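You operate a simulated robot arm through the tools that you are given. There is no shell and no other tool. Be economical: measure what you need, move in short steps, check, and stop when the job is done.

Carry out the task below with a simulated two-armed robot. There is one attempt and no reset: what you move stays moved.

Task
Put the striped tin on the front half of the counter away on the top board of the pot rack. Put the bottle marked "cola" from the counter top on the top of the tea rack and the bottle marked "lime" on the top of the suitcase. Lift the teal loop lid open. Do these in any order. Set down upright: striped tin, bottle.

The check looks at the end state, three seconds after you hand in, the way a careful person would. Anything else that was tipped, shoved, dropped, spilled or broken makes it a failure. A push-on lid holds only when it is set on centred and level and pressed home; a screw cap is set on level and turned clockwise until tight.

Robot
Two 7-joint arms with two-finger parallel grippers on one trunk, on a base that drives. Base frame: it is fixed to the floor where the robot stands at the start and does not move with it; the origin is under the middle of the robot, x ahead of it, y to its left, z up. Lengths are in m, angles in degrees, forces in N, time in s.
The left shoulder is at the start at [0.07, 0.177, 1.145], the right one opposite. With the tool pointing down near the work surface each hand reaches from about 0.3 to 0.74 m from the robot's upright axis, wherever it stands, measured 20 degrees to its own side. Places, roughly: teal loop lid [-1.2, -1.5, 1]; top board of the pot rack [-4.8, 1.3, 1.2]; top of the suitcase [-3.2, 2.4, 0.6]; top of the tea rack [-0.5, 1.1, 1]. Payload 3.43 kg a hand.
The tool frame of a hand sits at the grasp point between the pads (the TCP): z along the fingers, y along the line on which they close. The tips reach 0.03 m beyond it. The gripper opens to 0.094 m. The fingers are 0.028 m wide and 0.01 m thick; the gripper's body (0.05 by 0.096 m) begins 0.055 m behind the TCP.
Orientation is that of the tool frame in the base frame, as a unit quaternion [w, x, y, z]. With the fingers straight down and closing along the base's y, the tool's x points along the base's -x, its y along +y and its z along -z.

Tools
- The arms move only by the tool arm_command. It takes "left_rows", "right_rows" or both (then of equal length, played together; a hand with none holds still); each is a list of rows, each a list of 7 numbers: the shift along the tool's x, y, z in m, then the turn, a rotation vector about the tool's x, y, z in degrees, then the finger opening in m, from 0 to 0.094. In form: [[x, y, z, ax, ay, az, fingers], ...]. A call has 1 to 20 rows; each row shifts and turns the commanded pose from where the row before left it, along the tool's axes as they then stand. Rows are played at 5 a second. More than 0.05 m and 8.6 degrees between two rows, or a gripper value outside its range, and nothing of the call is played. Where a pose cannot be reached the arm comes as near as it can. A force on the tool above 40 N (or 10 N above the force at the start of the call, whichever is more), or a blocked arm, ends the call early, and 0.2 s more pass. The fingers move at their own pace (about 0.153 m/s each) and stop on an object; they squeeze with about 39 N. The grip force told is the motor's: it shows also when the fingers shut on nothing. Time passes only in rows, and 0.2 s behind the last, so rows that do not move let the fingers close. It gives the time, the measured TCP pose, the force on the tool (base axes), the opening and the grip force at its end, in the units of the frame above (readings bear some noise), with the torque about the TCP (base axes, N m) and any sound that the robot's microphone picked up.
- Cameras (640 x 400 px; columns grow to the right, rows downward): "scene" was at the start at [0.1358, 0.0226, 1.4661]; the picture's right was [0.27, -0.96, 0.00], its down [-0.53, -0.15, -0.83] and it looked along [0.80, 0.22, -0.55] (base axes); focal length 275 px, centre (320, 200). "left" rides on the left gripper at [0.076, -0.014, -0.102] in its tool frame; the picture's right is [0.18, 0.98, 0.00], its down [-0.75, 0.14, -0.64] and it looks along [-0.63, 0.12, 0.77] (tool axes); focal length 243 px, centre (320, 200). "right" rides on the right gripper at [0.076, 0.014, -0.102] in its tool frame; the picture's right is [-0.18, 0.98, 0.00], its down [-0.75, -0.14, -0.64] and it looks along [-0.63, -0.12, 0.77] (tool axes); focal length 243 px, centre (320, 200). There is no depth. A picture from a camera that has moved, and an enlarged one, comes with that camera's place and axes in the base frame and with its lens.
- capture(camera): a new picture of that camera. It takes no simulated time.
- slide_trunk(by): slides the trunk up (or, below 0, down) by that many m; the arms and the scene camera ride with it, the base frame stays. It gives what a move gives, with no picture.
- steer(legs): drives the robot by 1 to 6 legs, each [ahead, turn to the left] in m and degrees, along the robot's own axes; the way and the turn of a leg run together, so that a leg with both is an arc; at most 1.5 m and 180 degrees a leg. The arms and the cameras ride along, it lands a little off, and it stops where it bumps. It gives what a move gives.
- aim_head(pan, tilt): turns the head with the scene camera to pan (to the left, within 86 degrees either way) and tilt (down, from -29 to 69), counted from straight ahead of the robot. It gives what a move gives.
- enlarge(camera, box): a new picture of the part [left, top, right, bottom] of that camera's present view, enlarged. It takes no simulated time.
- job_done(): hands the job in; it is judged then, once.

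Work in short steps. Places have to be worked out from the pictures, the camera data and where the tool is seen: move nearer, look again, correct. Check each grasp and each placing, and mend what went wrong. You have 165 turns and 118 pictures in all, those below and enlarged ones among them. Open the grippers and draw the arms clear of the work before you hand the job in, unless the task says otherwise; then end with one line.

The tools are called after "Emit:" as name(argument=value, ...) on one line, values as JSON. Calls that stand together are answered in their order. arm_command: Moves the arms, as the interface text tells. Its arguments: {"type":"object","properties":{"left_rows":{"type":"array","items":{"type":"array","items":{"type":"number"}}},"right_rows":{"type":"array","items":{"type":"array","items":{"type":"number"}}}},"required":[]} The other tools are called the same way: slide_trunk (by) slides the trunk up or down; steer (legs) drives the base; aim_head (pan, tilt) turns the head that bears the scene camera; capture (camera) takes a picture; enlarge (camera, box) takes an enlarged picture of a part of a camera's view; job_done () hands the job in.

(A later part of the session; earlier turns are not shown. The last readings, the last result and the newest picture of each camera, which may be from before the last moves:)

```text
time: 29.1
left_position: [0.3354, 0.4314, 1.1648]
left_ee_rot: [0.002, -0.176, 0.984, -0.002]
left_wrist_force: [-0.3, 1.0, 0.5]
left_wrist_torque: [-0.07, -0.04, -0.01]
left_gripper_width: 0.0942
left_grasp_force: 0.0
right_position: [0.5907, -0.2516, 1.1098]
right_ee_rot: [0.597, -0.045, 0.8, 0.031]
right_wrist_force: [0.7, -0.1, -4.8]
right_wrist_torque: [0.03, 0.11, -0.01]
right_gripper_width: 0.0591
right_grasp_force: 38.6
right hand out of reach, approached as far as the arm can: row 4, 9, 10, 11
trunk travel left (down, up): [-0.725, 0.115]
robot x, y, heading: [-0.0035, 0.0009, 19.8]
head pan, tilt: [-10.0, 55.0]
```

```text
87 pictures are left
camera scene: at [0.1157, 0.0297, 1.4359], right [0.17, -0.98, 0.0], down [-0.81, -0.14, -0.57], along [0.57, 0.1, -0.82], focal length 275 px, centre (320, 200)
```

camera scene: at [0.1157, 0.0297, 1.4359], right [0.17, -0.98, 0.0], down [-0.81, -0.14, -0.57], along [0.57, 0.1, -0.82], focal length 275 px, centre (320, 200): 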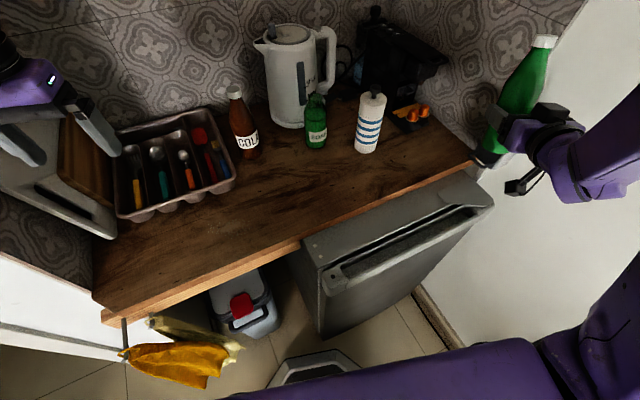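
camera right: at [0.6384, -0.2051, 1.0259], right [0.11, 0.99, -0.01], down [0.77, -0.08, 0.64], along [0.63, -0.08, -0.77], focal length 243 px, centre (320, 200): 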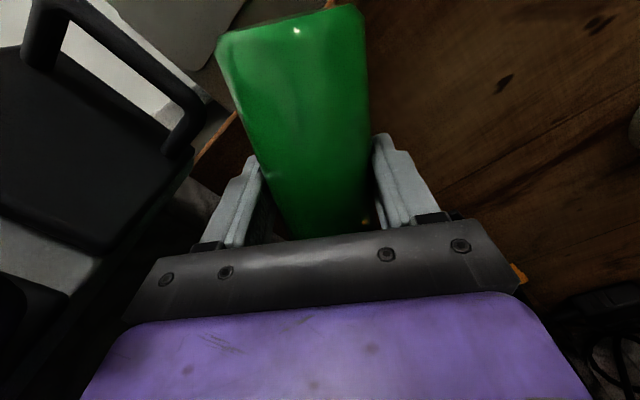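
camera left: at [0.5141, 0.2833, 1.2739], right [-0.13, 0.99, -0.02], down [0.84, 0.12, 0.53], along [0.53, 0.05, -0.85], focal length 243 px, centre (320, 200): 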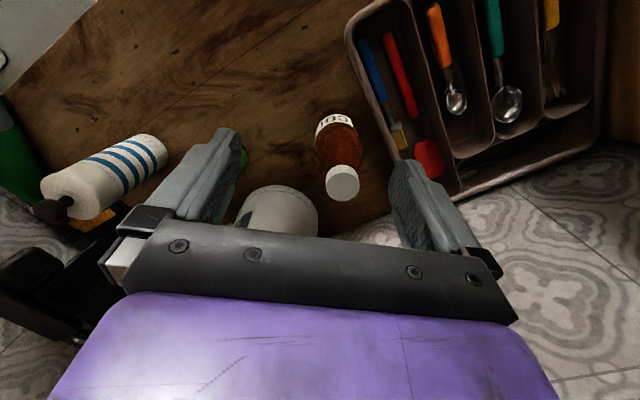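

The pitch stopped ~17° short, likely a cramped arm. I move the hand forward and left a little where it has room, then finish the pitch.

Emit:
arm_command(right_rows=[[-0.006, 0.03, 0.019, 0, 0, 0, 0.03], [-0.006, 0.03, 0.019, 0, 0, 0, 0.03], [-0.006, 0.03, 0.019, 0, 0, 0, 0.03], [0, 0, 0, 0, -6, 0, 0.03], [0, 0, 0, 0, -6, 0, 0.03], [0, 0, 0, 0, -5, 0, 0.03], [0, 0, 0, 0, 0, 0, 0.03]])

```text
time: 30.7
left_position: [0.3386, 0.4299, 1.1655]
left_ee_rot: [0.001, -0.177, 0.984, -0.001]
left_wrist_force: [0.0, -0.3, 0.0]
left_wrist_torque: [0.02, 0.02, 0.03]
left_gripper_width: 0.0941
left_grasp_force: 0.2
right_position: [0.6313, -0.2212, 1.2494]
right_ee_rot: [0.694, -0.04, 0.717, 0.047]
right_wrist_force: [0.0, 0.4, -4.3]
right_wrist_torque: [0.01, 0.06, 0.01]
right_gripper_width: 0.059
right_grasp_force: 39.7
right hand out of reach, approached as far as the arm can: row 1, 2, 3, 4, 5, 6
trunk travel left (down, up): [-0.725, 0.115]
robot x, y, heading: [-0.0022, -0.0055, 20.1]
head pan, tilt: [-10.0, 55.0]
```

The lime bottle is now practically upright in a horizontal hand at (0.63,-0.22,1.25). Plan: deliver lime first, then return for cola and tin together. I survey the room to both sides.

Emit:
aim_head(pan=86, tilt=25)

Emit:
capture(camera="scene")

Emit:
aim_head(pan=-86, tilt=25)

Emit:
capture(camera="scene")

```text
time: 32.4
left_position: [0.3375, 0.4285, 1.1655]
left_ee_rot: [0.001, -0.177, 0.984, -0.001]
left_wrist_force: [0.2, 0.3, 0.1]
left_wrist_torque: [0.03, 0.01, -0.01]
left_gripper_width: 0.0939
left_grasp_force: 0.0
right_position: [0.6314, -0.2236, 1.2477]
right_ee_rot: [0.693, -0.039, 0.718, 0.045]
right_wrist_force: [1.4, 0.9, -4.6]
right_wrist_torque: [0.0, 0.09, 0.01]
right_gripper_width: 0.059
right_grasp_force: 39.0
trunk travel left (down, up): [-0.725, 0.115]
robot x, y, heading: [0.0029, 0.0011, 20.2]
head pan, tilt: [85.9, 25.0]
```

```text
86 pictures are left
camera scene: at [0.0216, 0.1034, 1.4798], right [0.96, 0.27, 0.0], down [0.12, -0.41, -0.91], along [-0.25, 0.87, -0.42], focal length 275 px, centre (320, 200)
```

scene: 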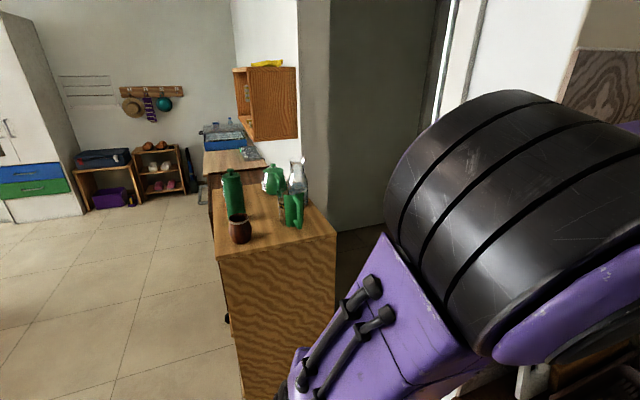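

```text
time: 35.0
left_position: [0.3382, 0.4288, 1.1669]
left_ee_rot: [0.002, -0.176, 0.984, 0.0]
left_wrist_force: [0.3, -0.2, -0.4]
left_wrist_torque: [-0.01, 0.02, -0.03]
left_gripper_width: 0.0941
left_grasp_force: 0.1
right_position: [0.631, -0.223, 1.2493]
right_ee_rot: [0.693, -0.039, 0.718, 0.045]
right_wrist_force: [-0.7, 0.3, -4.6]
right_wrist_torque: [-0.02, 0.05, 0.03]
right_gripper_width: 0.0591
right_grasp_force: 39.0
trunk travel left (down, up): [-0.725, 0.115]
robot x, y, heading: [-0.0001, 0.0004, 20.4]
head pan, tilt: [-85.9, 25.0]
```

```text
85 pictures are left
camera scene: at [0.0843, -0.0694, 1.4798], right [-0.91, -0.41, 0.0], down [-0.17, 0.39, -0.91], along [0.37, -0.83, -0.42], focal length 275 px, centre (320, 200)
```

scene: 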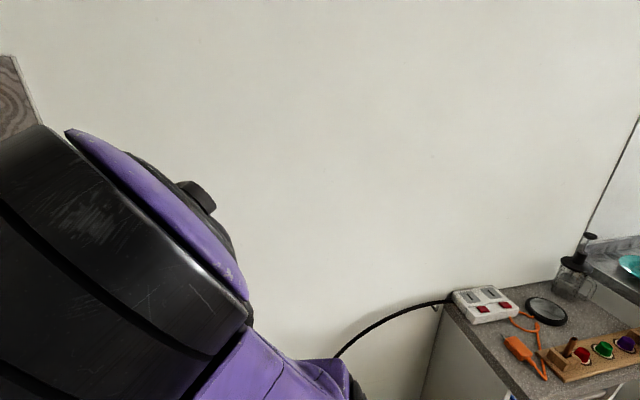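

The tea rack is left-behind at (-0.5,1.1) and the suitcase is far left on a bench. I lower the trunk 0.06 so the bottle clears the shelf yet stays above the cola, then turn left toward heading ~158°.

Emit:
slide_trunk(by=-0.06)

Emit:
steer(legs=[[0, 70], [0, 68]])

Emit:
aim_head(pan=0, tilt=25)

Emit:
capture(camera="scene")

```text
time: 36.0
left_position: [0.3369, 0.4288, 1.106]
left_ee_rot: [0.002, -0.177, 0.984, 0.0]
left_wrist_force: [-0.3, -0.8, 0.1]
left_wrist_torque: [-0.01, 0.04, 0.0]
left_gripper_width: 0.0941
left_grasp_force: 0.0
right_position: [0.6298, -0.2239, 1.1901]
right_ee_rot: [0.693, -0.039, 0.719, 0.046]
right_wrist_force: [-0.9, 0.8, -4.0]
right_wrist_torque: [-0.03, 0.06, 0.02]
right_gripper_width: 0.0587
right_grasp_force: 38.4
trunk travel left (down, up): [-0.665, 0.175]
robot x, y, heading: [-0.0017, -0.0029, 20.2]
head pan, tilt: [-85.9, 25.0]
```

```text
time: 37.4
left_position: [0.26, 0.4765, 1.107]
left_ee_rot: [0.007, -0.264, 0.964, -0.001]
left_wrist_force: [14.2, -14.6, -2.6]
left_wrist_torque: [0.8, 0.85, 0.04]
left_gripper_width: 0.0834
left_grasp_force: 0.1
right_position: [0.6655, -0.1055, 1.1842]
right_ee_rot: [0.682, -0.104, 0.715, 0.115]
right_wrist_force: [-0.7, -0.1, -4.5]
right_wrist_torque: [-0.03, 0.09, 0.01]
right_gripper_width: 0.0593
right_grasp_force: 39.1
trunk travel left (down, up): [-0.665, 0.175]
robot x, y, heading: [-0.0027, -0.0032, 30.7]
head pan, tilt: [-85.9, 25.0]
stopped in leg 1: the force on the tool passed its limit (the readings are from after the stop); the commanded pose is now the measured one
```

```text
time: 39.0
left_position: [0.2599, 0.4782, 1.1066]
left_ee_rot: [0.005, -0.265, 0.964, 0.0]
left_wrist_force: [15.7, -16.7, -3.4]
left_wrist_torque: [0.96, 0.88, 0.09]
left_gripper_width: 0.0814
left_grasp_force: 0.1
right_position: [0.6658, -0.1045, 1.1847]
right_ee_rot: [0.684, -0.105, 0.713, 0.114]
right_wrist_force: [-0.4, 0.0, -4.1]
right_wrist_torque: [-0.05, 0.08, 0.05]
right_gripper_width: 0.0591
right_grasp_force: 39.2
trunk travel left (down, up): [-0.665, 0.175]
robot x, y, heading: [-0.0022, 0.0008, 30.6]
head pan, tilt: [0.0, 25.0]
```

```text
84 pictures are left
camera scene: at [0.1273, 0.0653, 1.4195], right [0.51, -0.86, -0.01], down [-0.37, -0.21, -0.91], along [0.78, 0.46, -0.42], focal length 275 px, centre (320, 200)
```

scene: 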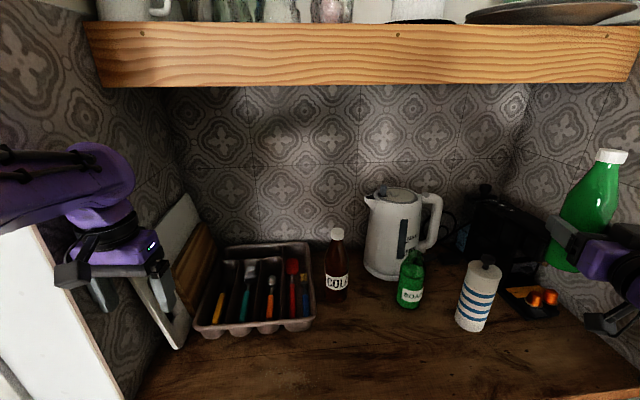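

The left hand touched the alcove's side wall. I turn back 8°, then draw the left hand in toward the body.

Emit:
steer(legs=[[0, -9]])

Emit:
arm_command(left_rows=[[0.03, -0.01, 0, 0, 0, 0, 0.094], [0.04, -0.02, 0, 0, 0, 0, 0.094], [0.04, -0.02, 0, 0, 0, 0, 0.094], [0.04, -0.02, 0, 0, 0, 0, 0.094], [0.03, 0, 0, 0, 0, 0, 0.094]])

Emit:
aim_head(pan=60, tilt=40)

Emit:
capture(camera="scene")

```text
time: 40.1
left_position: [0.3248, 0.4384, 1.1063]
left_ee_rot: [0.006, -0.191, 0.981, -0.004]
left_wrist_force: [0.2, 0.7, 0.1]
left_wrist_torque: [-0.02, 0.0, 0.02]
left_gripper_width: 0.0943
left_grasp_force: 0.2
right_position: [0.6386, -0.1991, 1.1895]
right_ee_rot: [0.691, -0.051, 0.718, 0.059]
right_wrist_force: [0.1, 0.6, -4.5]
right_wrist_torque: [-0.04, 0.06, 0.03]
right_gripper_width: 0.0589
right_grasp_force: 38.9
trunk travel left (down, up): [-0.665, 0.175]
robot x, y, heading: [-0.0018, 0.0026, 22.0]
head pan, tilt: [0.0, 25.0]
```

```text
time: 41.3
left_position: [0.3039, 0.4262, 1.0809]
left_ee_rot: [0.009, -0.192, 0.981, -0.013]
left_wrist_force: [0.0, -1.2, 0.4]
left_wrist_torque: [0.0, -0.01, 0.0]
left_gripper_width: 0.0942
left_grasp_force: 0.1
left hand out of reach, approached as far as the arm can: row 1, 2, 3, 4, 5
right_position: [0.6388, -0.2002, 1.1871]
right_ee_rot: [0.691, -0.053, 0.718, 0.061]
right_wrist_force: [-0.9, 0.1, -4.3]
right_wrist_torque: [0.0, 0.08, -0.01]
right_gripper_width: 0.0587
right_grasp_force: 38.9
trunk travel left (down, up): [-0.665, 0.175]
robot x, y, heading: [-0.0032, 0.0008, 22.0]
head pan, tilt: [0.0, 25.0]
```

```text
time: 42.6
left_position: [0.306, 0.4253, 1.0804]
left_ee_rot: [0.008, -0.192, 0.981, -0.013]
left_wrist_force: [0.7, -0.3, 0.7]
left_wrist_torque: [0.01, -0.05, -0.02]
left_gripper_width: 0.0937
left_grasp_force: 0.1
right_position: [0.6393, -0.2001, 1.1874]
right_ee_rot: [0.691, -0.053, 0.718, 0.061]
right_wrist_force: [1.0, 0.1, -3.5]
right_wrist_torque: [-0.01, 0.06, -0.01]
right_gripper_width: 0.0589
right_grasp_force: 38.9
trunk travel left (down, up): [-0.665, 0.175]
robot x, y, heading: [-0.0019, -0.0043, 21.9]
head pan, tilt: [60.0, 40.0]
```

```text
83 pictures are left
camera scene: at [0.0584, 0.1002, 1.3965], right [0.99, -0.14, 0.0], down [-0.09, -0.64, -0.77], along [0.11, 0.76, -0.64], focal length 275 px, centre (320, 200)
```

scene: 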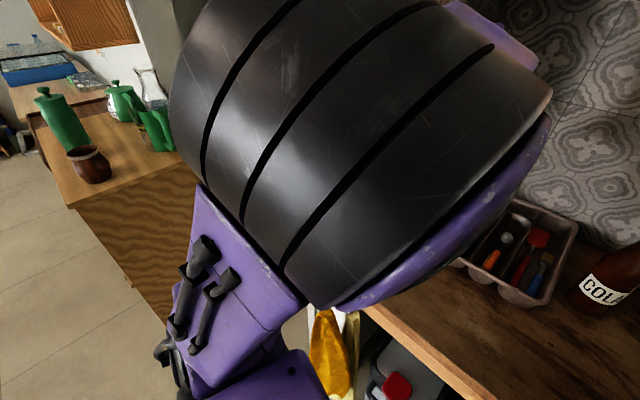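

The left hand cannot fold in more here; I need to know how much space is behind on the right counter's corner. Looking right-back and down.

Emit:
aim_head(pan=-86, tilt=50)

Emit:
capture(camera="scene")

```text
time: 44.9
left_position: [0.3053, 0.4258, 1.0797]
left_ee_rot: [0.007, -0.192, 0.981, -0.013]
left_wrist_force: [-0.1, 0.1, -0.2]
left_wrist_torque: [0.0, 0.02, 0.01]
left_gripper_width: 0.094
left_grasp_force: 0.1
right_position: [0.6396, -0.1988, 1.1883]
right_ee_rot: [0.691, -0.052, 0.718, 0.06]
right_wrist_force: [-0.5, -0.4, -3.6]
right_wrist_torque: [0.01, 0.07, -0.02]
right_gripper_width: 0.0588
right_grasp_force: 38.9
trunk travel left (down, up): [-0.665, 0.175]
robot x, y, heading: [-0.0017, -0.0007, 21.7]
head pan, tilt: [-85.9, 50.0]
```

```text
82 pictures are left
camera scene: at [0.0801, -0.0531, 1.3823], right [-0.9, -0.44, 0.0], down [-0.34, 0.69, -0.64], along [0.28, -0.58, -0.77], focal length 275 px, centre (320, 200)
```

scene: 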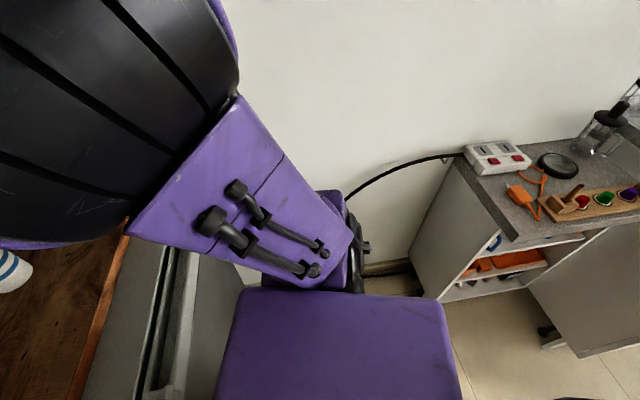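

The right counter's front corner is at about (-0.16,-0.51), leaving room. I back up 0.25 m, then turn left to heading ~158°.

Emit:
steer(legs=[[-0.25, 0], [0, 60]])

Emit:
aim_head(pan=60, tilt=30)

Emit:
capture(camera="scene")

```text
time: 49.3
left_position: [-0.437, 0.3908, 1.0806]
left_ee_rot: [0.014, -0.648, 0.761, -0.007]
left_wrist_force: [0.5, -0.9, -0.5]
left_wrist_torque: [0.01, -0.01, 0.01]
left_gripper_width: 0.0942
left_grasp_force: 0.1
right_position: [0.2736, 0.3506, 1.1881]
right_ee_rot: [0.572, -0.398, 0.602, 0.391]
right_wrist_force: [0.2, 0.2, -4.9]
right_wrist_torque: [-0.07, 0.06, -0.01]
right_gripper_width: 0.0588
right_grasp_force: 38.9
trunk travel left (down, up): [-0.665, 0.175]
robot x, y, heading: [-0.2318, -0.0919, 80.8]
head pan, tilt: [-85.9, 50.0]
```

```text
time: 51.6
left_position: [-0.4368, 0.391, 1.0799]
left_ee_rot: [0.014, -0.648, 0.761, -0.008]
left_wrist_force: [0.0, 0.3, 0.6]
left_wrist_torque: [0.0, -0.03, -0.02]
left_gripper_width: 0.0941
left_grasp_force: 0.1
right_position: [0.2723, 0.3501, 1.188]
right_ee_rot: [0.573, -0.397, 0.601, 0.391]
right_wrist_force: [0.2, -0.2, -4.7]
right_wrist_torque: [-0.07, 0.06, -0.03]
right_gripper_width: 0.0592
right_grasp_force: 38.9
trunk travel left (down, up): [-0.665, 0.175]
robot x, y, heading: [-0.2325, -0.0931, 80.7]
head pan, tilt: [60.0, 30.0]
```

```text
81 pictures are left
camera scene: at [-0.2923, 0.0132, 1.4118], right [0.64, 0.77, 0.0], down [0.39, -0.32, -0.87], along [-0.67, 0.55, -0.5], focal length 275 px, centre (320, 200)
```

scene: 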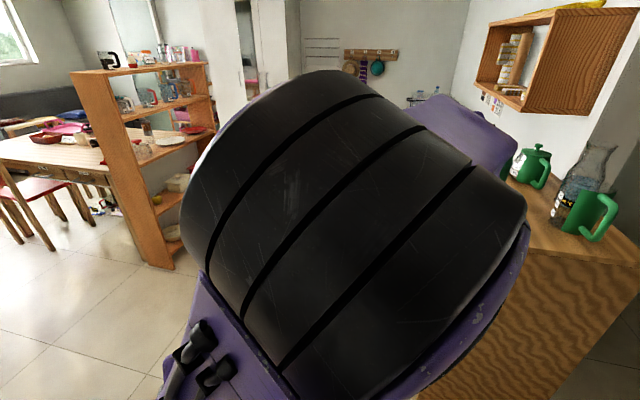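

The pot rack is visible further left. The turn circle clears the tea rack corner; I continue turning to ~158° and look ahead.

Emit:
steer(legs=[[0, 77]])

Emit:
aim_head(pan=-10, tilt=20)

Emit:
capture(camera="scene")

```text
time: 55.3
left_position: [-0.7499, -0.1798, 1.0801]
left_ee_rot: [-0.017, 0.98, -0.197, -0.003]
left_wrist_force: [0.4, -0.9, 0.0]
left_wrist_torque: [0.02, -0.02, -0.03]
left_gripper_width: 0.0942
left_grasp_force: 0.1
right_position: [-0.5457, 0.5006, 1.1885]
right_ee_rot: [-0.207, 0.684, -0.227, -0.662]
right_wrist_force: [0.9, -0.1, -4.0]
right_wrist_torque: [-0.03, -0.07, -0.02]
right_gripper_width: 0.0589
right_grasp_force: 38.7
trunk travel left (down, up): [-0.665, 0.175]
robot x, y, heading: [-0.2307, -0.0888, 157.1]
head pan, tilt: [60.0, 30.0]
```

```text
time: 56.7
left_position: [-0.7506, -0.1788, 1.0806]
left_ee_rot: [-0.018, 0.981, -0.195, -0.003]
left_wrist_force: [0.5, 0.5, 1.7]
left_wrist_torque: [0.01, 0.02, 0.03]
left_gripper_width: 0.0942
left_grasp_force: 0.0
right_position: [-0.5444, 0.5004, 1.1878]
right_ee_rot: [-0.207, 0.684, -0.227, -0.662]
right_wrist_force: [0.2, 0.1, -4.4]
right_wrist_torque: [-0.06, -0.06, -0.03]
right_gripper_width: 0.059
right_grasp_force: 39.2
trunk travel left (down, up): [-0.665, 0.175]
robot x, y, heading: [-0.2315, -0.0955, 157.0]
head pan, tilt: [-10.0, 20.0]
```

```text
80 pictures are left
camera scene: at [-0.3561, -0.0235, 1.4278], right [0.54, 0.84, 0.0], down [0.29, -0.19, -0.94], along [-0.79, 0.51, -0.34], focal length 275 px, centre (320, 200)
```

scene: 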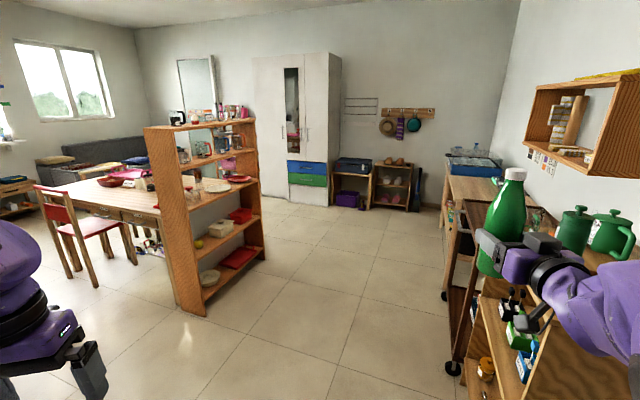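

I enlarge the far side to identify the suitcase bench and the pot rack.

Emit:
enlarge(camera="scene", box=[140, 40, 440, 228])

```text
2.13 times, centred on (290, 134) of scene
camera zoom: at [-0.3561, -0.0235, 1.4278], right [0.54, 0.84, 0.0], down [0.29, -0.19, -0.94], along [-0.79, 0.51, -0.34], focal length 584 px, centre (384, 340)
```

zoom: 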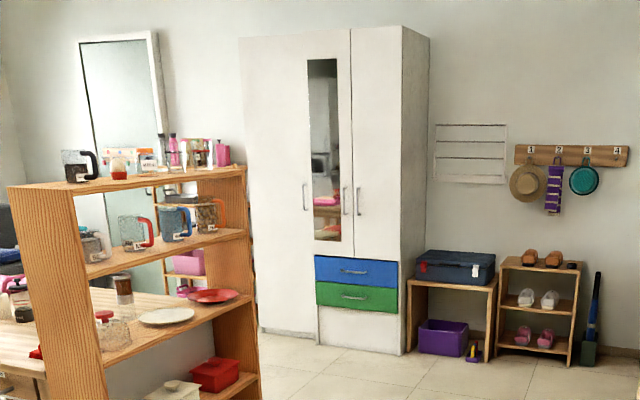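

The suitcase is on the bench by the far wall at about (-3.2,2.4). I drive in stages: ahead 0.5, turn to ~142°, then ahead about 2.2 m, ending short of it.

Emit:
steer(legs=[[0.5, 0], [0, -15], [1.2, 0], [1.0, 0], [0, 8]])

Emit:
aim_head(pan=-20, tilt=40)

Emit:
capture(camera="scene")

```text
time: 71.7
left_position: [-2.9585, 1.4737, 1.08]
left_ee_rot: [-0.017, 0.964, -0.265, 0.0]
left_wrist_force: [-0.5, 0.4, 0.1]
left_wrist_torque: [0.01, 0.0, 0.01]
left_gripper_width: 0.0941
left_grasp_force: 0.1
right_position: [-2.6585, 2.1171, 1.1867]
right_ee_rot: [-0.254, 0.666, -0.276, -0.645]
right_wrist_force: [-0.4, 0.8, -4.0]
right_wrist_torque: [-0.04, -0.04, 0.0]
right_gripper_width: 0.0588
right_grasp_force: 39.1
trunk travel left (down, up): [-0.665, 0.175]
robot x, y, heading: [-2.4309, 1.4831, 148.9]
head pan, tilt: [-10.0, 20.0]
```

```text
time: 72.5
left_position: [-2.9591, 1.4729, 1.0791]
left_ee_rot: [-0.018, 0.964, -0.265, -0.001]
left_wrist_force: [0.0, -1.2, 0.0]
left_wrist_torque: [0.0, -0.02, 0.0]
left_gripper_width: 0.0941
left_grasp_force: 0.1
right_position: [-2.6593, 2.1177, 1.1863]
right_ee_rot: [-0.254, 0.666, -0.276, -0.645]
right_wrist_force: [-0.2, 0.5, -4.6]
right_wrist_torque: [-0.05, -0.06, -0.01]
right_gripper_width: 0.0587
right_grasp_force: 39.5
trunk travel left (down, up): [-0.665, 0.175]
robot x, y, heading: [-2.4286, 1.4843, 148.8]
head pan, tilt: [-20.0, 40.0]
```

```text
78 pictures are left
camera scene: at [-2.5299, 1.5769, 1.3965], right [0.78, 0.63, 0.0], down [0.4, -0.5, -0.77], along [-0.48, 0.6, -0.64], focal length 275 px, centre (320, 200)
```

scene: 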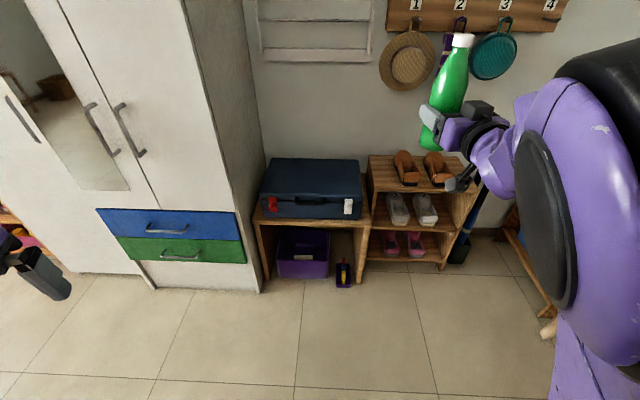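

The suitcase top centre is about (-3.24,2.43), z≈0.6, and the bottle hangs vertical. I drive 0.5 m ahead, then lower the trunk by 0.40 and look.

Emit:
steer(legs=[[0.5, 0]])

Emit:
slide_trunk(by=-0.4)

Emit:
capture(camera="scene")

Emit:
capture(camera="right")

```text
time: 75.5
left_position: [-3.3811, 1.7258, 1.0801]
left_ee_rot: [-0.018, 0.965, -0.263, -0.001]
left_wrist_force: [-0.6, -0.1, -0.5]
left_wrist_torque: [0.0, -0.01, -0.02]
left_gripper_width: 0.094
left_grasp_force: 0.0
right_position: [-3.0817, 2.3711, 1.1873]
right_ee_rot: [-0.253, 0.667, -0.276, -0.645]
right_wrist_force: [-0.7, -0.3, -4.8]
right_wrist_torque: [-0.06, -0.06, 0.0]
right_gripper_width: 0.0588
right_grasp_force: 38.9
trunk travel left (down, up): [-0.665, 0.175]
robot x, y, heading: [-2.8548, 1.7369, 149.1]
head pan, tilt: [-20.0, 40.0]
```

```text
time: 79.3
left_position: [-3.3807, 1.7247, 0.6795]
left_ee_rot: [-0.017, 0.965, -0.263, -0.001]
left_wrist_force: [-0.8, -0.2, 0.1]
left_wrist_torque: [0.02, -0.01, -0.01]
left_gripper_width: 0.0938
left_grasp_force: 0.0
right_position: [-3.0815, 2.3697, 0.787]
right_ee_rot: [-0.253, 0.667, -0.276, -0.645]
right_wrist_force: [-0.1, 0.0, -4.2]
right_wrist_torque: [-0.03, -0.04, 0.0]
right_gripper_width: 0.0589
right_grasp_force: 38.7
trunk travel left (down, up): [-0.265, 0.575]
robot x, y, heading: [-2.8595, 1.7393, 148.9]
head pan, tilt: [-20.0, 40.0]
```

```text
77 pictures are left
camera scene: at [-2.9526, 1.8307, 0.9965], right [0.78, 0.63, 0.0], down [0.4, -0.5, -0.77], along [-0.48, 0.59, -0.64], focal length 275 px, centre (320, 200)
```

scene: 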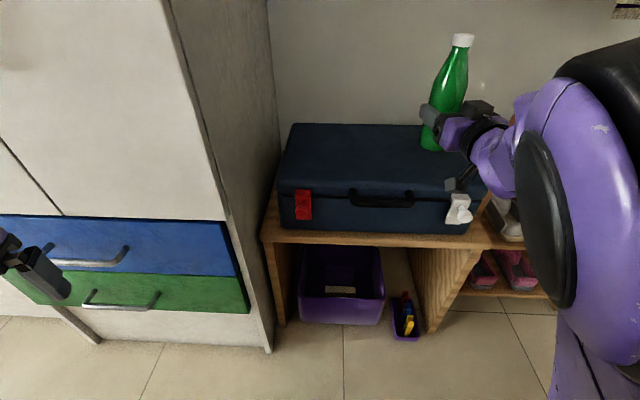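

```text
76 pictures are left
camera right: at [-3.0172, 2.2849, 0.7151], right [-0.68, -0.7, 0.2], down [0.55, -0.31, 0.78], along [-0.48, 0.64, 0.6], focal length 243 px, centre (320, 200)
```

right: 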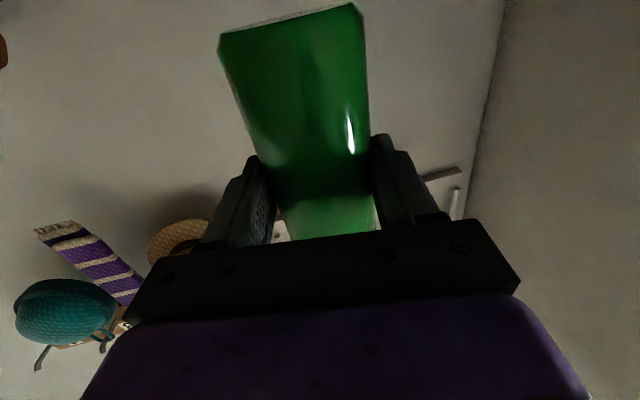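

Suitcase top is at z≈0.60; its front edge runs near e2=3.72 and the wrist camera hangs 0.076 below the hand, so I'll set the bottle ~0.055 behind the front edge to keep the camera outside. I shift the hand accordingly.

Emit:
arm_command(right_rows=[[0, 0.0168, 0.02, 0, 0, 0, 0.03], [0, 0.0168, 0.02, 0, 0, 0, 0.03], [0, 0.0168, 0.02, 0, 0, 0, 0.03], [0, 0, 0, 0, 0, 0, 0.03]])

Emit:
slide_trunk(by=-0.09)

Emit:
aim_head(pan=-35, tilt=35)

Emit:
enlarge(camera="scene", box=[160, 60, 480, 260])

```text
time: 80.3
left_position: [-3.381, 1.7264, 0.6807]
left_ee_rot: [-0.017, 0.964, -0.264, 0.0]
left_wrist_force: [-0.4, -0.1, 0.2]
left_wrist_torque: [-0.01, -0.03, 0.01]
left_gripper_width: 0.0941
left_grasp_force: 0.0
right_position: [-3.1491, 2.3884, 0.808]
right_ee_rot: [-0.245, 0.666, -0.284, -0.645]
right_wrist_force: [0.1, -0.6, -4.6]
right_wrist_torque: [-0.05, -0.02, -0.02]
right_gripper_width: 0.0591
right_grasp_force: 38.8
right hand out of reach, approached as far as the arm can: row 1, 2, 3
trunk travel left (down, up): [-0.265, 0.575]
robot x, y, heading: [-2.8546, 1.741, 148.9]
head pan, tilt: [-20.0, 40.0]
```

```text
time: 81.5
left_position: [-3.3813, 1.7253, 0.5915]
left_ee_rot: [-0.018, 0.965, -0.263, -0.001]
left_wrist_force: [0.0, 0.7, -0.1]
left_wrist_torque: [0.01, 0.02, 0.0]
left_gripper_width: 0.094
left_grasp_force: 0.1
right_position: [-3.148, 2.388, 0.7223]
right_ee_rot: [-0.248, 0.664, -0.282, -0.646]
right_wrist_force: [-4.1, 5.3, 22.0]
right_wrist_torque: [1.3, 0.47, 0.06]
right_gripper_width: 0.0591
right_grasp_force: 39.2
trunk travel left (down, up): [-0.175, 0.665]
robot x, y, heading: [-2.8556, 1.7413, 149.2]
head pan, tilt: [-20.0, 40.0]
```

```text
time: 82.3
left_position: [-3.382, 1.7243, 0.5916]
left_ee_rot: [-0.018, 0.964, -0.264, -0.002]
left_wrist_force: [0.2, 0.7, -0.2]
left_wrist_torque: [-0.03, 0.0, 0.0]
left_gripper_width: 0.094
left_grasp_force: 0.0
right_position: [-3.148, 2.3883, 0.72]
right_ee_rot: [-0.247, 0.665, -0.282, -0.646]
right_wrist_force: [0.7, 6.2, 26.6]
right_wrist_torque: [1.4, 0.13, -0.06]
right_gripper_width: 0.0591
right_grasp_force: 39.3
trunk travel left (down, up): [-0.175, 0.665]
robot x, y, heading: [-2.856, 1.7396, 149.1]
head pan, tilt: [-35.0, 35.0]
```

```text
2.00 times, centred on (320, 160) of scene
camera zoom: at [-2.9333, 1.8419, 0.9147], right [0.91, 0.41, 0.0], down [0.23, -0.52, -0.82], along [-0.33, 0.75, -0.57], focal length 549 px, centre (320, 280)
```

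zoom: 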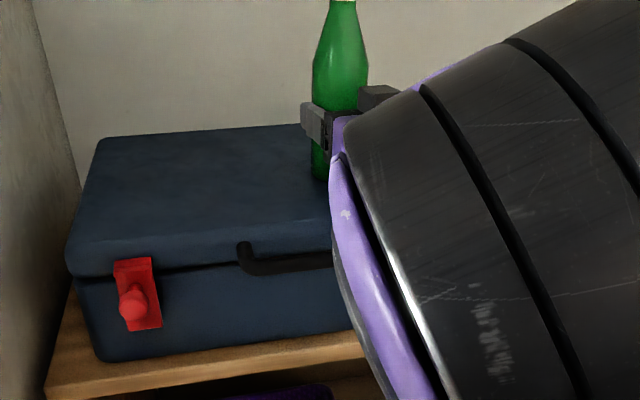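

There is ~30 N of contact: triangulating again the suitcase top is nearer z≈0.65, so the bottle's base is on it. I relieve the pressure slightly and check forces.

Emit:
slide_trunk(by=0.008)

Emit:
aim_head(pan=-10, tilt=30)

Emit:
enlarge(camera="scene", box=[260, 60, 580, 260])

```text
time: 82.9
left_position: [-3.3811, 1.7253, 0.597]
left_ee_rot: [-0.017, 0.964, -0.264, -0.001]
left_wrist_force: [-0.4, 0.2, -0.3]
left_wrist_torque: [0.0, -0.01, -0.01]
left_gripper_width: 0.094
left_grasp_force: 0.1
right_position: [-3.1493, 2.3893, 0.721]
right_ee_rot: [-0.244, 0.669, -0.285, -0.641]
right_wrist_force: [1.3, -0.6, -0.4]
right_wrist_torque: [0.05, -0.11, -0.05]
right_gripper_width: 0.0589
right_grasp_force: 38.7
trunk travel left (down, up): [-0.183, 0.657]
robot x, y, heading: [-2.8537, 1.739, 149.0]
head pan, tilt: [-35.0, 35.0]
```

```text
time: 83.8
left_position: [-3.3829, 1.726, 0.598]
left_ee_rot: [-0.017, 0.965, -0.263, -0.001]
left_wrist_force: [-0.3, 0.8, -0.6]
left_wrist_torque: [0.01, -0.02, 0.0]
left_gripper_width: 0.0941
left_grasp_force: 0.0
right_position: [-3.1484, 2.3905, 0.7231]
right_ee_rot: [-0.245, 0.668, -0.284, -0.643]
right_wrist_force: [-0.4, -0.2, -3.6]
right_wrist_torque: [-0.06, -0.05, 0.0]
right_gripper_width: 0.0588
right_grasp_force: 38.8
trunk travel left (down, up): [-0.183, 0.657]
robot x, y, heading: [-2.8572, 1.7426, 149.0]
head pan, tilt: [-10.0, 30.0]
```

```text
2.00 times, centred on (420, 160) of scene
camera zoom: at [-2.9674, 1.8241, 0.9297], right [0.66, 0.75, 0.0], down [0.38, -0.33, -0.87], along [-0.65, 0.57, -0.5], focal length 549 px, centre (120, 280)
```

zoom: 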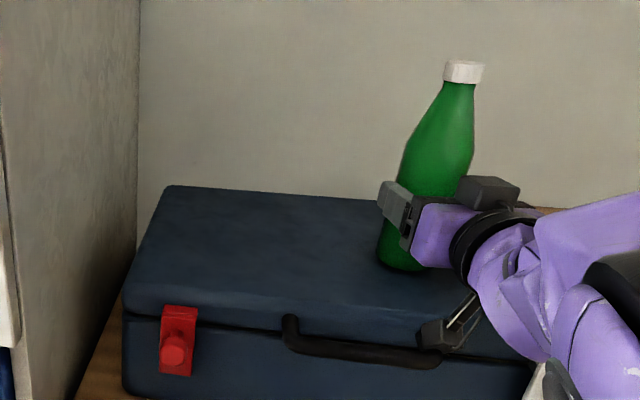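

The wrist camera sits just outside the suitcase front and the bottle hovers at the surface, leaning ~3.7° away. I correct the tilt and lower by few millimetres.

Emit:
arm_command(right_rows=[[-0.003, 0, 0, 0, -2.6, -2.66, 0.03], [0, 0, 0, 0, 0, 0, 0.03], [0.002, 0, 0, 0, 0, 0, 0.03], [0.002, 0, 0, 0, 0, 0, 0.03], [0, 0, 0, 0, 0, 0, 0.03]])

```text
time: 85.0
left_position: [-3.3812, 1.7256, 0.5977]
left_ee_rot: [-0.017, 0.964, -0.264, 0.0]
left_wrist_force: [0.2, 0.1, -0.3]
left_wrist_torque: [-0.03, -0.03, -0.01]
left_gripper_width: 0.0944
left_grasp_force: 0.0
right_position: [-3.1432, 2.3935, 0.7397]
right_ee_rot: [-0.264, 0.661, -0.262, -0.651]
right_wrist_force: [-0.4, 0.0, -4.3]
right_wrist_torque: [-0.05, -0.04, -0.01]
right_gripper_width: 0.0592
right_grasp_force: 39.2
right hand out of reach, approached as far as the arm can: row 1
trunk travel left (down, up): [-0.183, 0.657]
robot x, y, heading: [-2.8549, 1.7385, 148.6]
head pan, tilt: [-10.0, 30.0]
```

The bottle is now vertical (within 1°) at TCP z 0.74. I lower with the trunk in small steps until contact.

Emit:
slide_trunk(by=-0.016)

Emit:
slide_trunk(by=-0.004)

```text
time: 85.6
left_position: [-3.3812, 1.7251, 0.5809]
left_ee_rot: [-0.016, 0.965, -0.263, -0.001]
left_wrist_force: [-0.1, -0.5, 0.6]
left_wrist_torque: [0.0, -0.01, 0.03]
left_gripper_width: 0.0938
left_grasp_force: 0.1
right_position: [-3.1436, 2.3912, 0.7204]
right_ee_rot: [-0.264, 0.663, -0.264, -0.649]
right_wrist_force: [5.4, -19.9, -7.1]
right_wrist_torque: [-1.58, -0.4, -0.84]
right_gripper_width: 0.0588
right_grasp_force: 38.6
trunk travel left (down, up): [-0.167, 0.673]
robot x, y, heading: [-2.8559, 1.7412, 148.8]
head pan, tilt: [-10.0, 30.0]
```

```text
time: 86.1
left_position: [-3.3819, 1.7239, 0.5777]
left_ee_rot: [-0.018, 0.965, -0.263, -0.002]
left_wrist_force: [-0.5, -0.2, 0.5]
left_wrist_torque: [0.02, 0.01, 0.0]
left_gripper_width: 0.0936
left_grasp_force: 0.1
right_position: [-3.1431, 2.3921, 0.7212]
right_ee_rot: [-0.265, 0.663, -0.261, -0.65]
right_wrist_force: [9.2, -24.5, -2.7]
right_wrist_torque: [-2.35, -0.92, -0.97]
right_gripper_width: 0.0587
right_grasp_force: 39.3
trunk travel left (down, up): [-0.163, 0.677]
robot x, y, heading: [-2.853, 1.7417, 149.2]
head pan, tilt: [-10.0, 30.0]
```

Now a lateral force appears: the wrist camera presses on the suitcase's front edge. I rise and pull back 2 cm before lowering again.

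Emit:
slide_trunk(by=0.025)

Emit:
arm_command(right_rows=[[0, 0, -0.012, 0, 0, 0, 0.03], [0, 0, -0.013, 0, 0, 0, 0.03], [0, 0, 0, 0, 0, 0, 0.03]])

Emit:
enlarge(camera="scene", box=[260, 60, 580, 260])

```text
time: 86.8
left_position: [-3.3827, 1.7263, 0.6027]
left_ee_rot: [-0.018, 0.965, -0.263, -0.001]
left_wrist_force: [-0.2, -0.1, -0.7]
left_wrist_torque: [0.0, 0.03, -0.02]
left_gripper_width: 0.094
left_grasp_force: 0.0
right_position: [-3.1441, 2.3939, 0.7441]
right_ee_rot: [-0.265, 0.661, -0.262, -0.651]
right_wrist_force: [-0.2, -0.2, -4.7]
right_wrist_torque: [-0.05, -0.06, 0.0]
right_gripper_width: 0.0588
right_grasp_force: 39.6
trunk travel left (down, up): [-0.188, 0.652]
robot x, y, heading: [-2.8559, 1.7364, 148.9]
head pan, tilt: [-10.0, 30.0]
```

```text
time: 87.6
left_position: [-3.3822, 1.7249, 0.6036]
left_ee_rot: [-0.018, 0.965, -0.263, -0.001]
left_wrist_force: [0.2, -0.4, -0.8]
left_wrist_torque: [-0.03, 0.03, -0.02]
left_gripper_width: 0.094
left_grasp_force: 0.1
right_position: [-3.1271, 2.3762, 0.7453]
right_ee_rot: [-0.264, 0.664, -0.259, -0.649]
right_wrist_force: [0.4, 0.6, -4.8]
right_wrist_torque: [-0.04, -0.05, -0.01]
right_gripper_width: 0.059
right_grasp_force: 39.1
trunk travel left (down, up): [-0.188, 0.652]
robot x, y, heading: [-2.8541, 1.7395, 149.2]
head pan, tilt: [-10.0, 30.0]
```

```text
2.00 times, centred on (420, 160) of scene
camera zoom: at [-2.9674, 1.8239, 0.9348], right [0.66, 0.76, 0.0], down [0.38, -0.33, -0.87], along [-0.65, 0.57, -0.5], focal length 549 px, centre (120, 280)
```

zoom: 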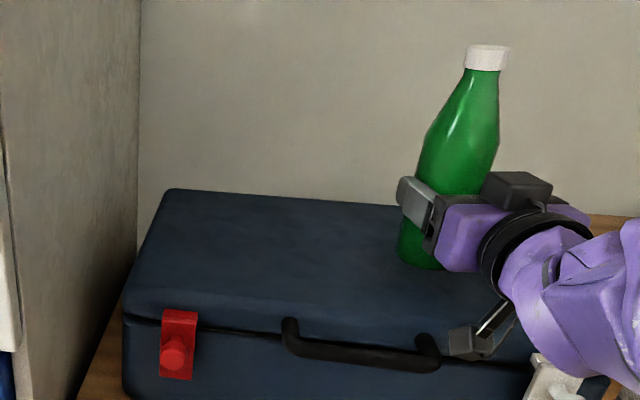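

Now the camera should clear the edge. I lower again in steps.

Emit:
slide_trunk(by=-0.02)

Emit:
slide_trunk(by=-0.006)

```text
time: 88.3
left_position: [-3.381, 1.7258, 0.5829]
left_ee_rot: [-0.017, 0.965, -0.263, -0.002]
left_wrist_force: [-0.6, -0.6, -0.4]
left_wrist_torque: [0.02, -0.01, -0.02]
left_gripper_width: 0.0939
left_grasp_force: 0.0
right_position: [-3.1269, 2.373, 0.7278]
right_ee_rot: [-0.265, 0.662, -0.259, -0.652]
right_wrist_force: [5.3, 0.9, 6.0]
right_wrist_torque: [-0.94, -1.14, 0.59]
right_gripper_width: 0.059
right_grasp_force: 39.0
trunk travel left (down, up): [-0.168, 0.672]
robot x, y, heading: [-2.8589, 1.7415, 149.1]
head pan, tilt: [-10.0, 30.0]
```

```text
time: 88.9
left_position: [-3.3807, 1.7248, 0.5789]
left_ee_rot: [-0.018, 0.964, -0.264, -0.003]
left_wrist_force: [-0.6, -0.5, -0.3]
left_wrist_torque: [-0.01, 0.02, 0.03]
left_gripper_width: 0.094
left_grasp_force: 0.1
right_position: [-3.1236, 2.3721, 0.7275]
right_ee_rot: [-0.268, 0.659, -0.258, -0.654]
right_wrist_force: [12.1, 4.3, 34.9]
right_wrist_torque: [-3.58, -3.46, 1.38]
right_gripper_width: 0.0589
right_grasp_force: 39.4
trunk travel left (down, up): [-0.162, 0.678]
robot x, y, heading: [-2.8571, 1.739, 148.7]
head pan, tilt: [-10.0, 30.0]
```

The torque says the wrist camera lands on the handle's right end. I rise, shift ~2 cm right (between handle end and white latch) and slightly back, then lower again.

Emit:
slide_trunk(by=0.026)

Emit:
arm_command(right_rows=[[0, -0.011, -0.007, 0, 0, 0, 0.03], [0, -0.011, -0.007, 0, 0, 0, 0.03], [0, 0, 0, 0, 0, 0, 0.03]])

Emit:
aim_head(pan=-15, tilt=45)

Emit:
enlarge(camera="scene", box=[300, 50, 500, 175])

```text
time: 89.6
left_position: [-3.3824, 1.7264, 0.6022]
left_ee_rot: [-0.017, 0.964, -0.264, 0.0]
left_wrist_force: [0.1, 0.5, 0.4]
left_wrist_torque: [0.01, 0.0, 0.0]
left_gripper_width: 0.094
left_grasp_force: 0.1
right_position: [-3.1262, 2.375, 0.7433]
right_ee_rot: [-0.265, 0.663, -0.26, -0.65]
right_wrist_force: [-0.1, 1.1, -4.0]
right_wrist_torque: [-0.08, -0.08, -0.02]
right_gripper_width: 0.0592
right_grasp_force: 38.7
trunk travel left (down, up): [-0.188, 0.652]
robot x, y, heading: [-2.8528, 1.7362, 149.1]
head pan, tilt: [-10.0, 30.0]
```

```text
time: 90.4
left_position: [-3.3806, 1.7252, 0.6015]
left_ee_rot: [-0.017, 0.965, -0.263, -0.001]
left_wrist_force: [0.2, -0.6, 0.8]
left_wrist_torque: [0.0, 0.02, 0.03]
left_gripper_width: 0.0943
left_grasp_force: 0.0
right_position: [-3.1004, 2.3795, 0.7465]
right_ee_rot: [-0.265, 0.663, -0.259, -0.651]
right_wrist_force: [0.6, -0.7, -4.7]
right_wrist_torque: [-0.03, -0.08, 0.0]
right_gripper_width: 0.0591
right_grasp_force: 38.6
trunk travel left (down, up): [-0.188, 0.652]
robot x, y, heading: [-2.8534, 1.7391, 148.8]
head pan, tilt: [-10.0, 30.0]
```

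```text
time: 91.2
left_position: [-3.382, 1.7254, 0.6036]
left_ee_rot: [-0.017, 0.965, -0.263, -0.001]
left_wrist_force: [-0.5, 0.9, 0.8]
left_wrist_torque: [-0.03, 0.02, 0.04]
left_gripper_width: 0.0941
left_grasp_force: 0.0
right_position: [-3.101, 2.3805, 0.7453]
right_ee_rot: [-0.266, 0.662, -0.26, -0.65]
right_wrist_force: [-0.1, -0.2, -4.3]
right_wrist_torque: [-0.04, -0.05, 0.02]
right_gripper_width: 0.0589
right_grasp_force: 39.1
trunk travel left (down, up): [-0.188, 0.652]
robot x, y, heading: [-2.8555, 1.7377, 148.9]
head pan, tilt: [-15.0, 45.0]
```

```text
3.20 times, centred on (400, 112) of scene
camera zoom: at [-2.9557, 1.8231, 0.9122], right [0.72, 0.7, 0.0], down [0.49, -0.51, -0.71], along [-0.49, 0.51, -0.71], focal length 879 px, centre (64, 480)
```

zoom: 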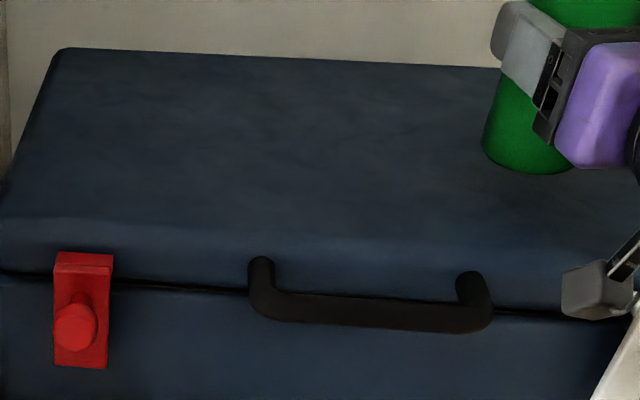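

The camera is now right of the handle but near the white latch; I nudge 1.2 cm left to centre it in the gap and lower.

Emit:
arm_command(right_rows=[[0, 0.012, 0.0, 0, 0, 0, 0.03], [0, 0, 0, 0, 0, 0, 0.03]])

Emit:
slide_trunk(by=-0.02)

Emit:
slide_trunk(by=-0.005)

```text
time: 91.8
left_position: [-3.3824, 1.7254, 0.6028]
left_ee_rot: [-0.017, 0.965, -0.263, 0.0]
left_wrist_force: [-0.5, -0.3, 0.1]
left_wrist_torque: [0.0, 0.0, -0.01]
left_gripper_width: 0.094
left_grasp_force: 0.1
right_position: [-3.11, 2.3784, 0.7423]
right_ee_rot: [-0.266, 0.663, -0.26, -0.65]
right_wrist_force: [-0.4, -0.1, -4.8]
right_wrist_torque: [-0.04, -0.06, 0.01]
right_gripper_width: 0.0588
right_grasp_force: 38.6
right hand out of reach, approached as far as the arm can: row 1
trunk travel left (down, up): [-0.188, 0.652]
robot x, y, heading: [-2.8559, 1.7383, 149.1]
head pan, tilt: [-15.0, 45.0]
```

```text
time: 92.4
left_position: [-3.3815, 1.7274, 0.5826]
left_ee_rot: [-0.018, 0.964, -0.264, 0.0]
left_wrist_force: [0.8, -0.4, -0.6]
left_wrist_torque: [0.02, -0.03, -0.01]
left_gripper_width: 0.094
left_grasp_force: 0.1
right_position: [-3.1106, 2.3754, 0.7246]
right_ee_rot: [-0.264, 0.663, -0.258, -0.652]
right_wrist_force: [0.0, 0.0, -4.2]
right_wrist_torque: [-0.07, -0.06, 0.0]
right_gripper_width: 0.0593
right_grasp_force: 39.0
trunk travel left (down, up): [-0.168, 0.672]
robot x, y, heading: [-2.8533, 1.7415, 149.5]
head pan, tilt: [-15.0, 45.0]
```

```text
time: 93.0
left_position: [-3.381, 1.7258, 0.5783]
left_ee_rot: [-0.018, 0.965, -0.263, -0.001]
left_wrist_force: [0.2, 0.9, -0.1]
left_wrist_torque: [0.02, -0.03, -0.03]
left_gripper_width: 0.0941
left_grasp_force: 0.0
right_position: [-3.1106, 2.3754, 0.7199]
right_ee_rot: [-0.265, 0.662, -0.258, -0.652]
right_wrist_force: [-1.2, 1.3, -0.4]
right_wrist_torque: [-0.04, 0.04, 0.01]
right_gripper_width: 0.0588
right_grasp_force: 38.8
trunk travel left (down, up): [-0.163, 0.677]
robot x, y, heading: [-2.8596, 1.7373, 149.1]
head pan, tilt: [-15.0, 45.0]
```

The weight is now being taken up with negligible torque — the bottle is touching down. A last 2 mm down, then a look.

Emit:
slide_trunk(by=-0.002)

Emit:
enlarge(camera="scene", box=[300, 0, 560, 175])

```text
time: 93.5
left_position: [-3.3812, 1.7257, 0.5762]
left_ee_rot: [-0.018, 0.965, -0.263, -0.001]
left_wrist_force: [-1.2, 0.1, 0.2]
left_wrist_torque: [-0.01, -0.01, 0.01]
left_gripper_width: 0.0944
left_grasp_force: 0.0
right_position: [-3.1094, 2.3756, 0.7199]
right_ee_rot: [-0.265, 0.661, -0.257, -0.653]
right_wrist_force: [-4.1, 3.5, 10.8]
right_wrist_torque: [-0.02, 0.3, -0.07]
right_gripper_width: 0.0585
right_grasp_force: 38.6
trunk travel left (down, up): [-0.161, 0.679]
robot x, y, heading: [-2.8544, 1.7379, 148.9]
head pan, tilt: [-15.0, 45.0]
```

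```text
2.29 times, centred on (430, 88) of scene
camera zoom: at [-2.9553, 1.8218, 0.8856], right [0.72, 0.7, 0.0], down [0.49, -0.51, -0.71], along [-0.49, 0.51, -0.71], focal length 628 px, centre (69, 457)
```

zoom: 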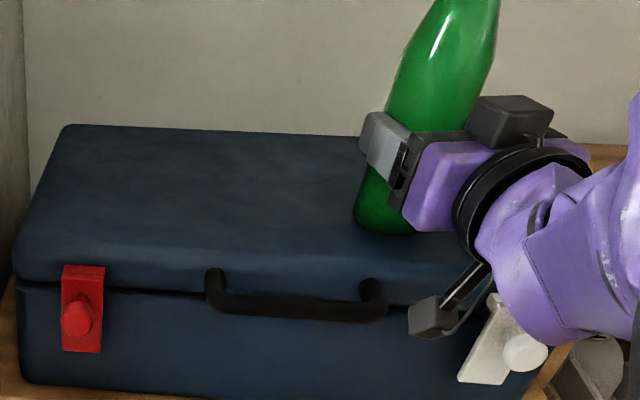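

Bottle stands on the suitcase. I open the fingers gently, then withdraw straight back.

Emit:
arm_command(right_rows=[[0, 0, 0, 0, 0, 0, 0.064], [0, 0, 0, 0, 0, 0, 0.08], [0, 0, 0, 0, 0, 0, 0.088], [0, 0, -0.02, 0, 0, 0, 0.088], [0, 0, -0.02, 0, 0, 0, 0.088], [0, 0, -0.03, 0, 0, 0, 0.088], [0, 0, -0.03, 0, 0, 0, 0.088], [0, 0, 0, 0, 0, 0, 0.088]])

Emit:
enlarge(camera="scene", box=[300, 0, 560, 175])

```text
time: 95.3
left_position: [-3.3816, 1.7255, 0.5759]
left_ee_rot: [-0.018, 0.965, -0.263, -0.001]
left_wrist_force: [-0.8, 0.3, 0.6]
left_wrist_torque: [0.0, 0.0, 0.01]
left_gripper_width: 0.0939
left_grasp_force: 0.1
right_position: [-3.0451, 2.3695, 0.6886]
right_ee_rot: [-0.265, 0.662, -0.258, -0.652]
right_wrist_force: [0.4, 0.1, -0.1]
right_wrist_torque: [-0.01, 0.0, 0.01]
right_gripper_width: 0.0882
right_grasp_force: 0.1
right hand out of reach, approached as far as the arm can: row 4, 5, 6, 7
trunk travel left (down, up): [-0.161, 0.679]
robot x, y, heading: [-2.8558, 1.7393, 149.1]
head pan, tilt: [-15.0, 45.0]
```

```text
2.29 times, centred on (430, 88) of scene
camera zoom: at [-2.9554, 1.8226, 0.8853], right [0.72, 0.69, 0.0], down [0.49, -0.51, -0.71], along [-0.49, 0.51, -0.71], focal length 628 px, centre (69, 457)
```

zoom: 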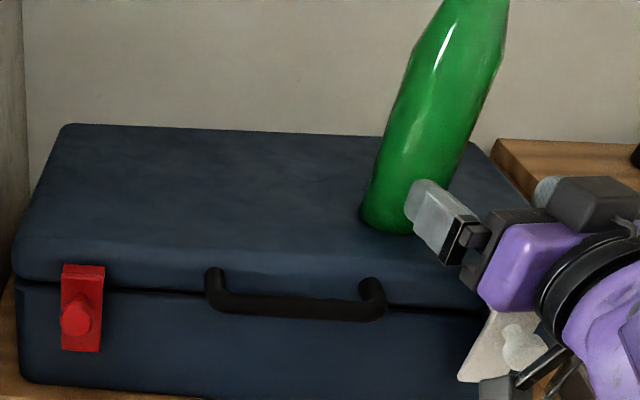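

The bottle stands vertical on the suitcase. I back the base away 0.35 m to clear it.

Emit:
steer(legs=[[-0.4, 0]])

Emit:
aim_head(pan=-15, tilt=20)

Emit:
capture(camera="scene")

```text
time: 97.8
left_position: [-3.0389, 1.5237, 0.5754]
left_ee_rot: [-0.018, 0.963, -0.268, -0.001]
left_wrist_force: [0.7, -0.3, -0.4]
left_wrist_torque: [-0.01, 0.01, 0.01]
left_gripper_width: 0.0936
left_grasp_force: 0.2
right_position: [-2.6992, 2.1641, 0.6882]
right_ee_rot: [-0.267, 0.662, -0.26, -0.65]
right_wrist_force: [0.0, -0.5, -0.6]
right_wrist_torque: [0.01, 0.0, -0.01]
right_gripper_width: 0.0878
right_grasp_force: 0.1
trunk travel left (down, up): [-0.161, 0.679]
robot x, y, heading: [-2.5142, 1.5337, 148.8]
head pan, tilt: [-15.0, 45.0]
```

```text
time: 98.7
left_position: [-3.0389, 1.5226, 0.5762]
left_ee_rot: [-0.017, 0.963, -0.268, 0.0]
left_wrist_force: [-0.3, 0.3, -0.3]
left_wrist_torque: [-0.01, 0.0, 0.0]
left_gripper_width: 0.0939
left_grasp_force: 0.1
right_position: [-2.6989, 2.166, 0.6865]
right_ee_rot: [-0.268, 0.661, -0.262, -0.65]
right_wrist_force: [0.1, 0.2, 0.1]
right_wrist_torque: [0.02, 0.0, 0.02]
right_gripper_width: 0.0879
right_grasp_force: 0.1
trunk travel left (down, up): [-0.161, 0.679]
robot x, y, heading: [-2.5138, 1.533, 148.9]
head pan, tilt: [-15.0, 20.0]
```

```text
69 pictures are left
camera scene: at [-2.6209, 1.625, 0.9238], right [0.72, 0.69, 0.0], down [0.24, -0.25, -0.94], along [-0.65, 0.68, -0.34], focal length 275 px, centre (320, 200)
```

scene: 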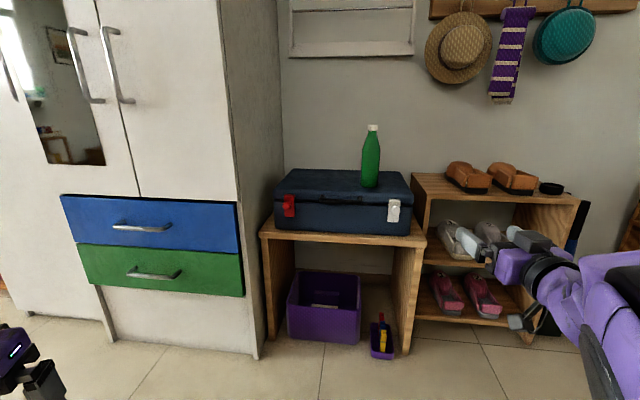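

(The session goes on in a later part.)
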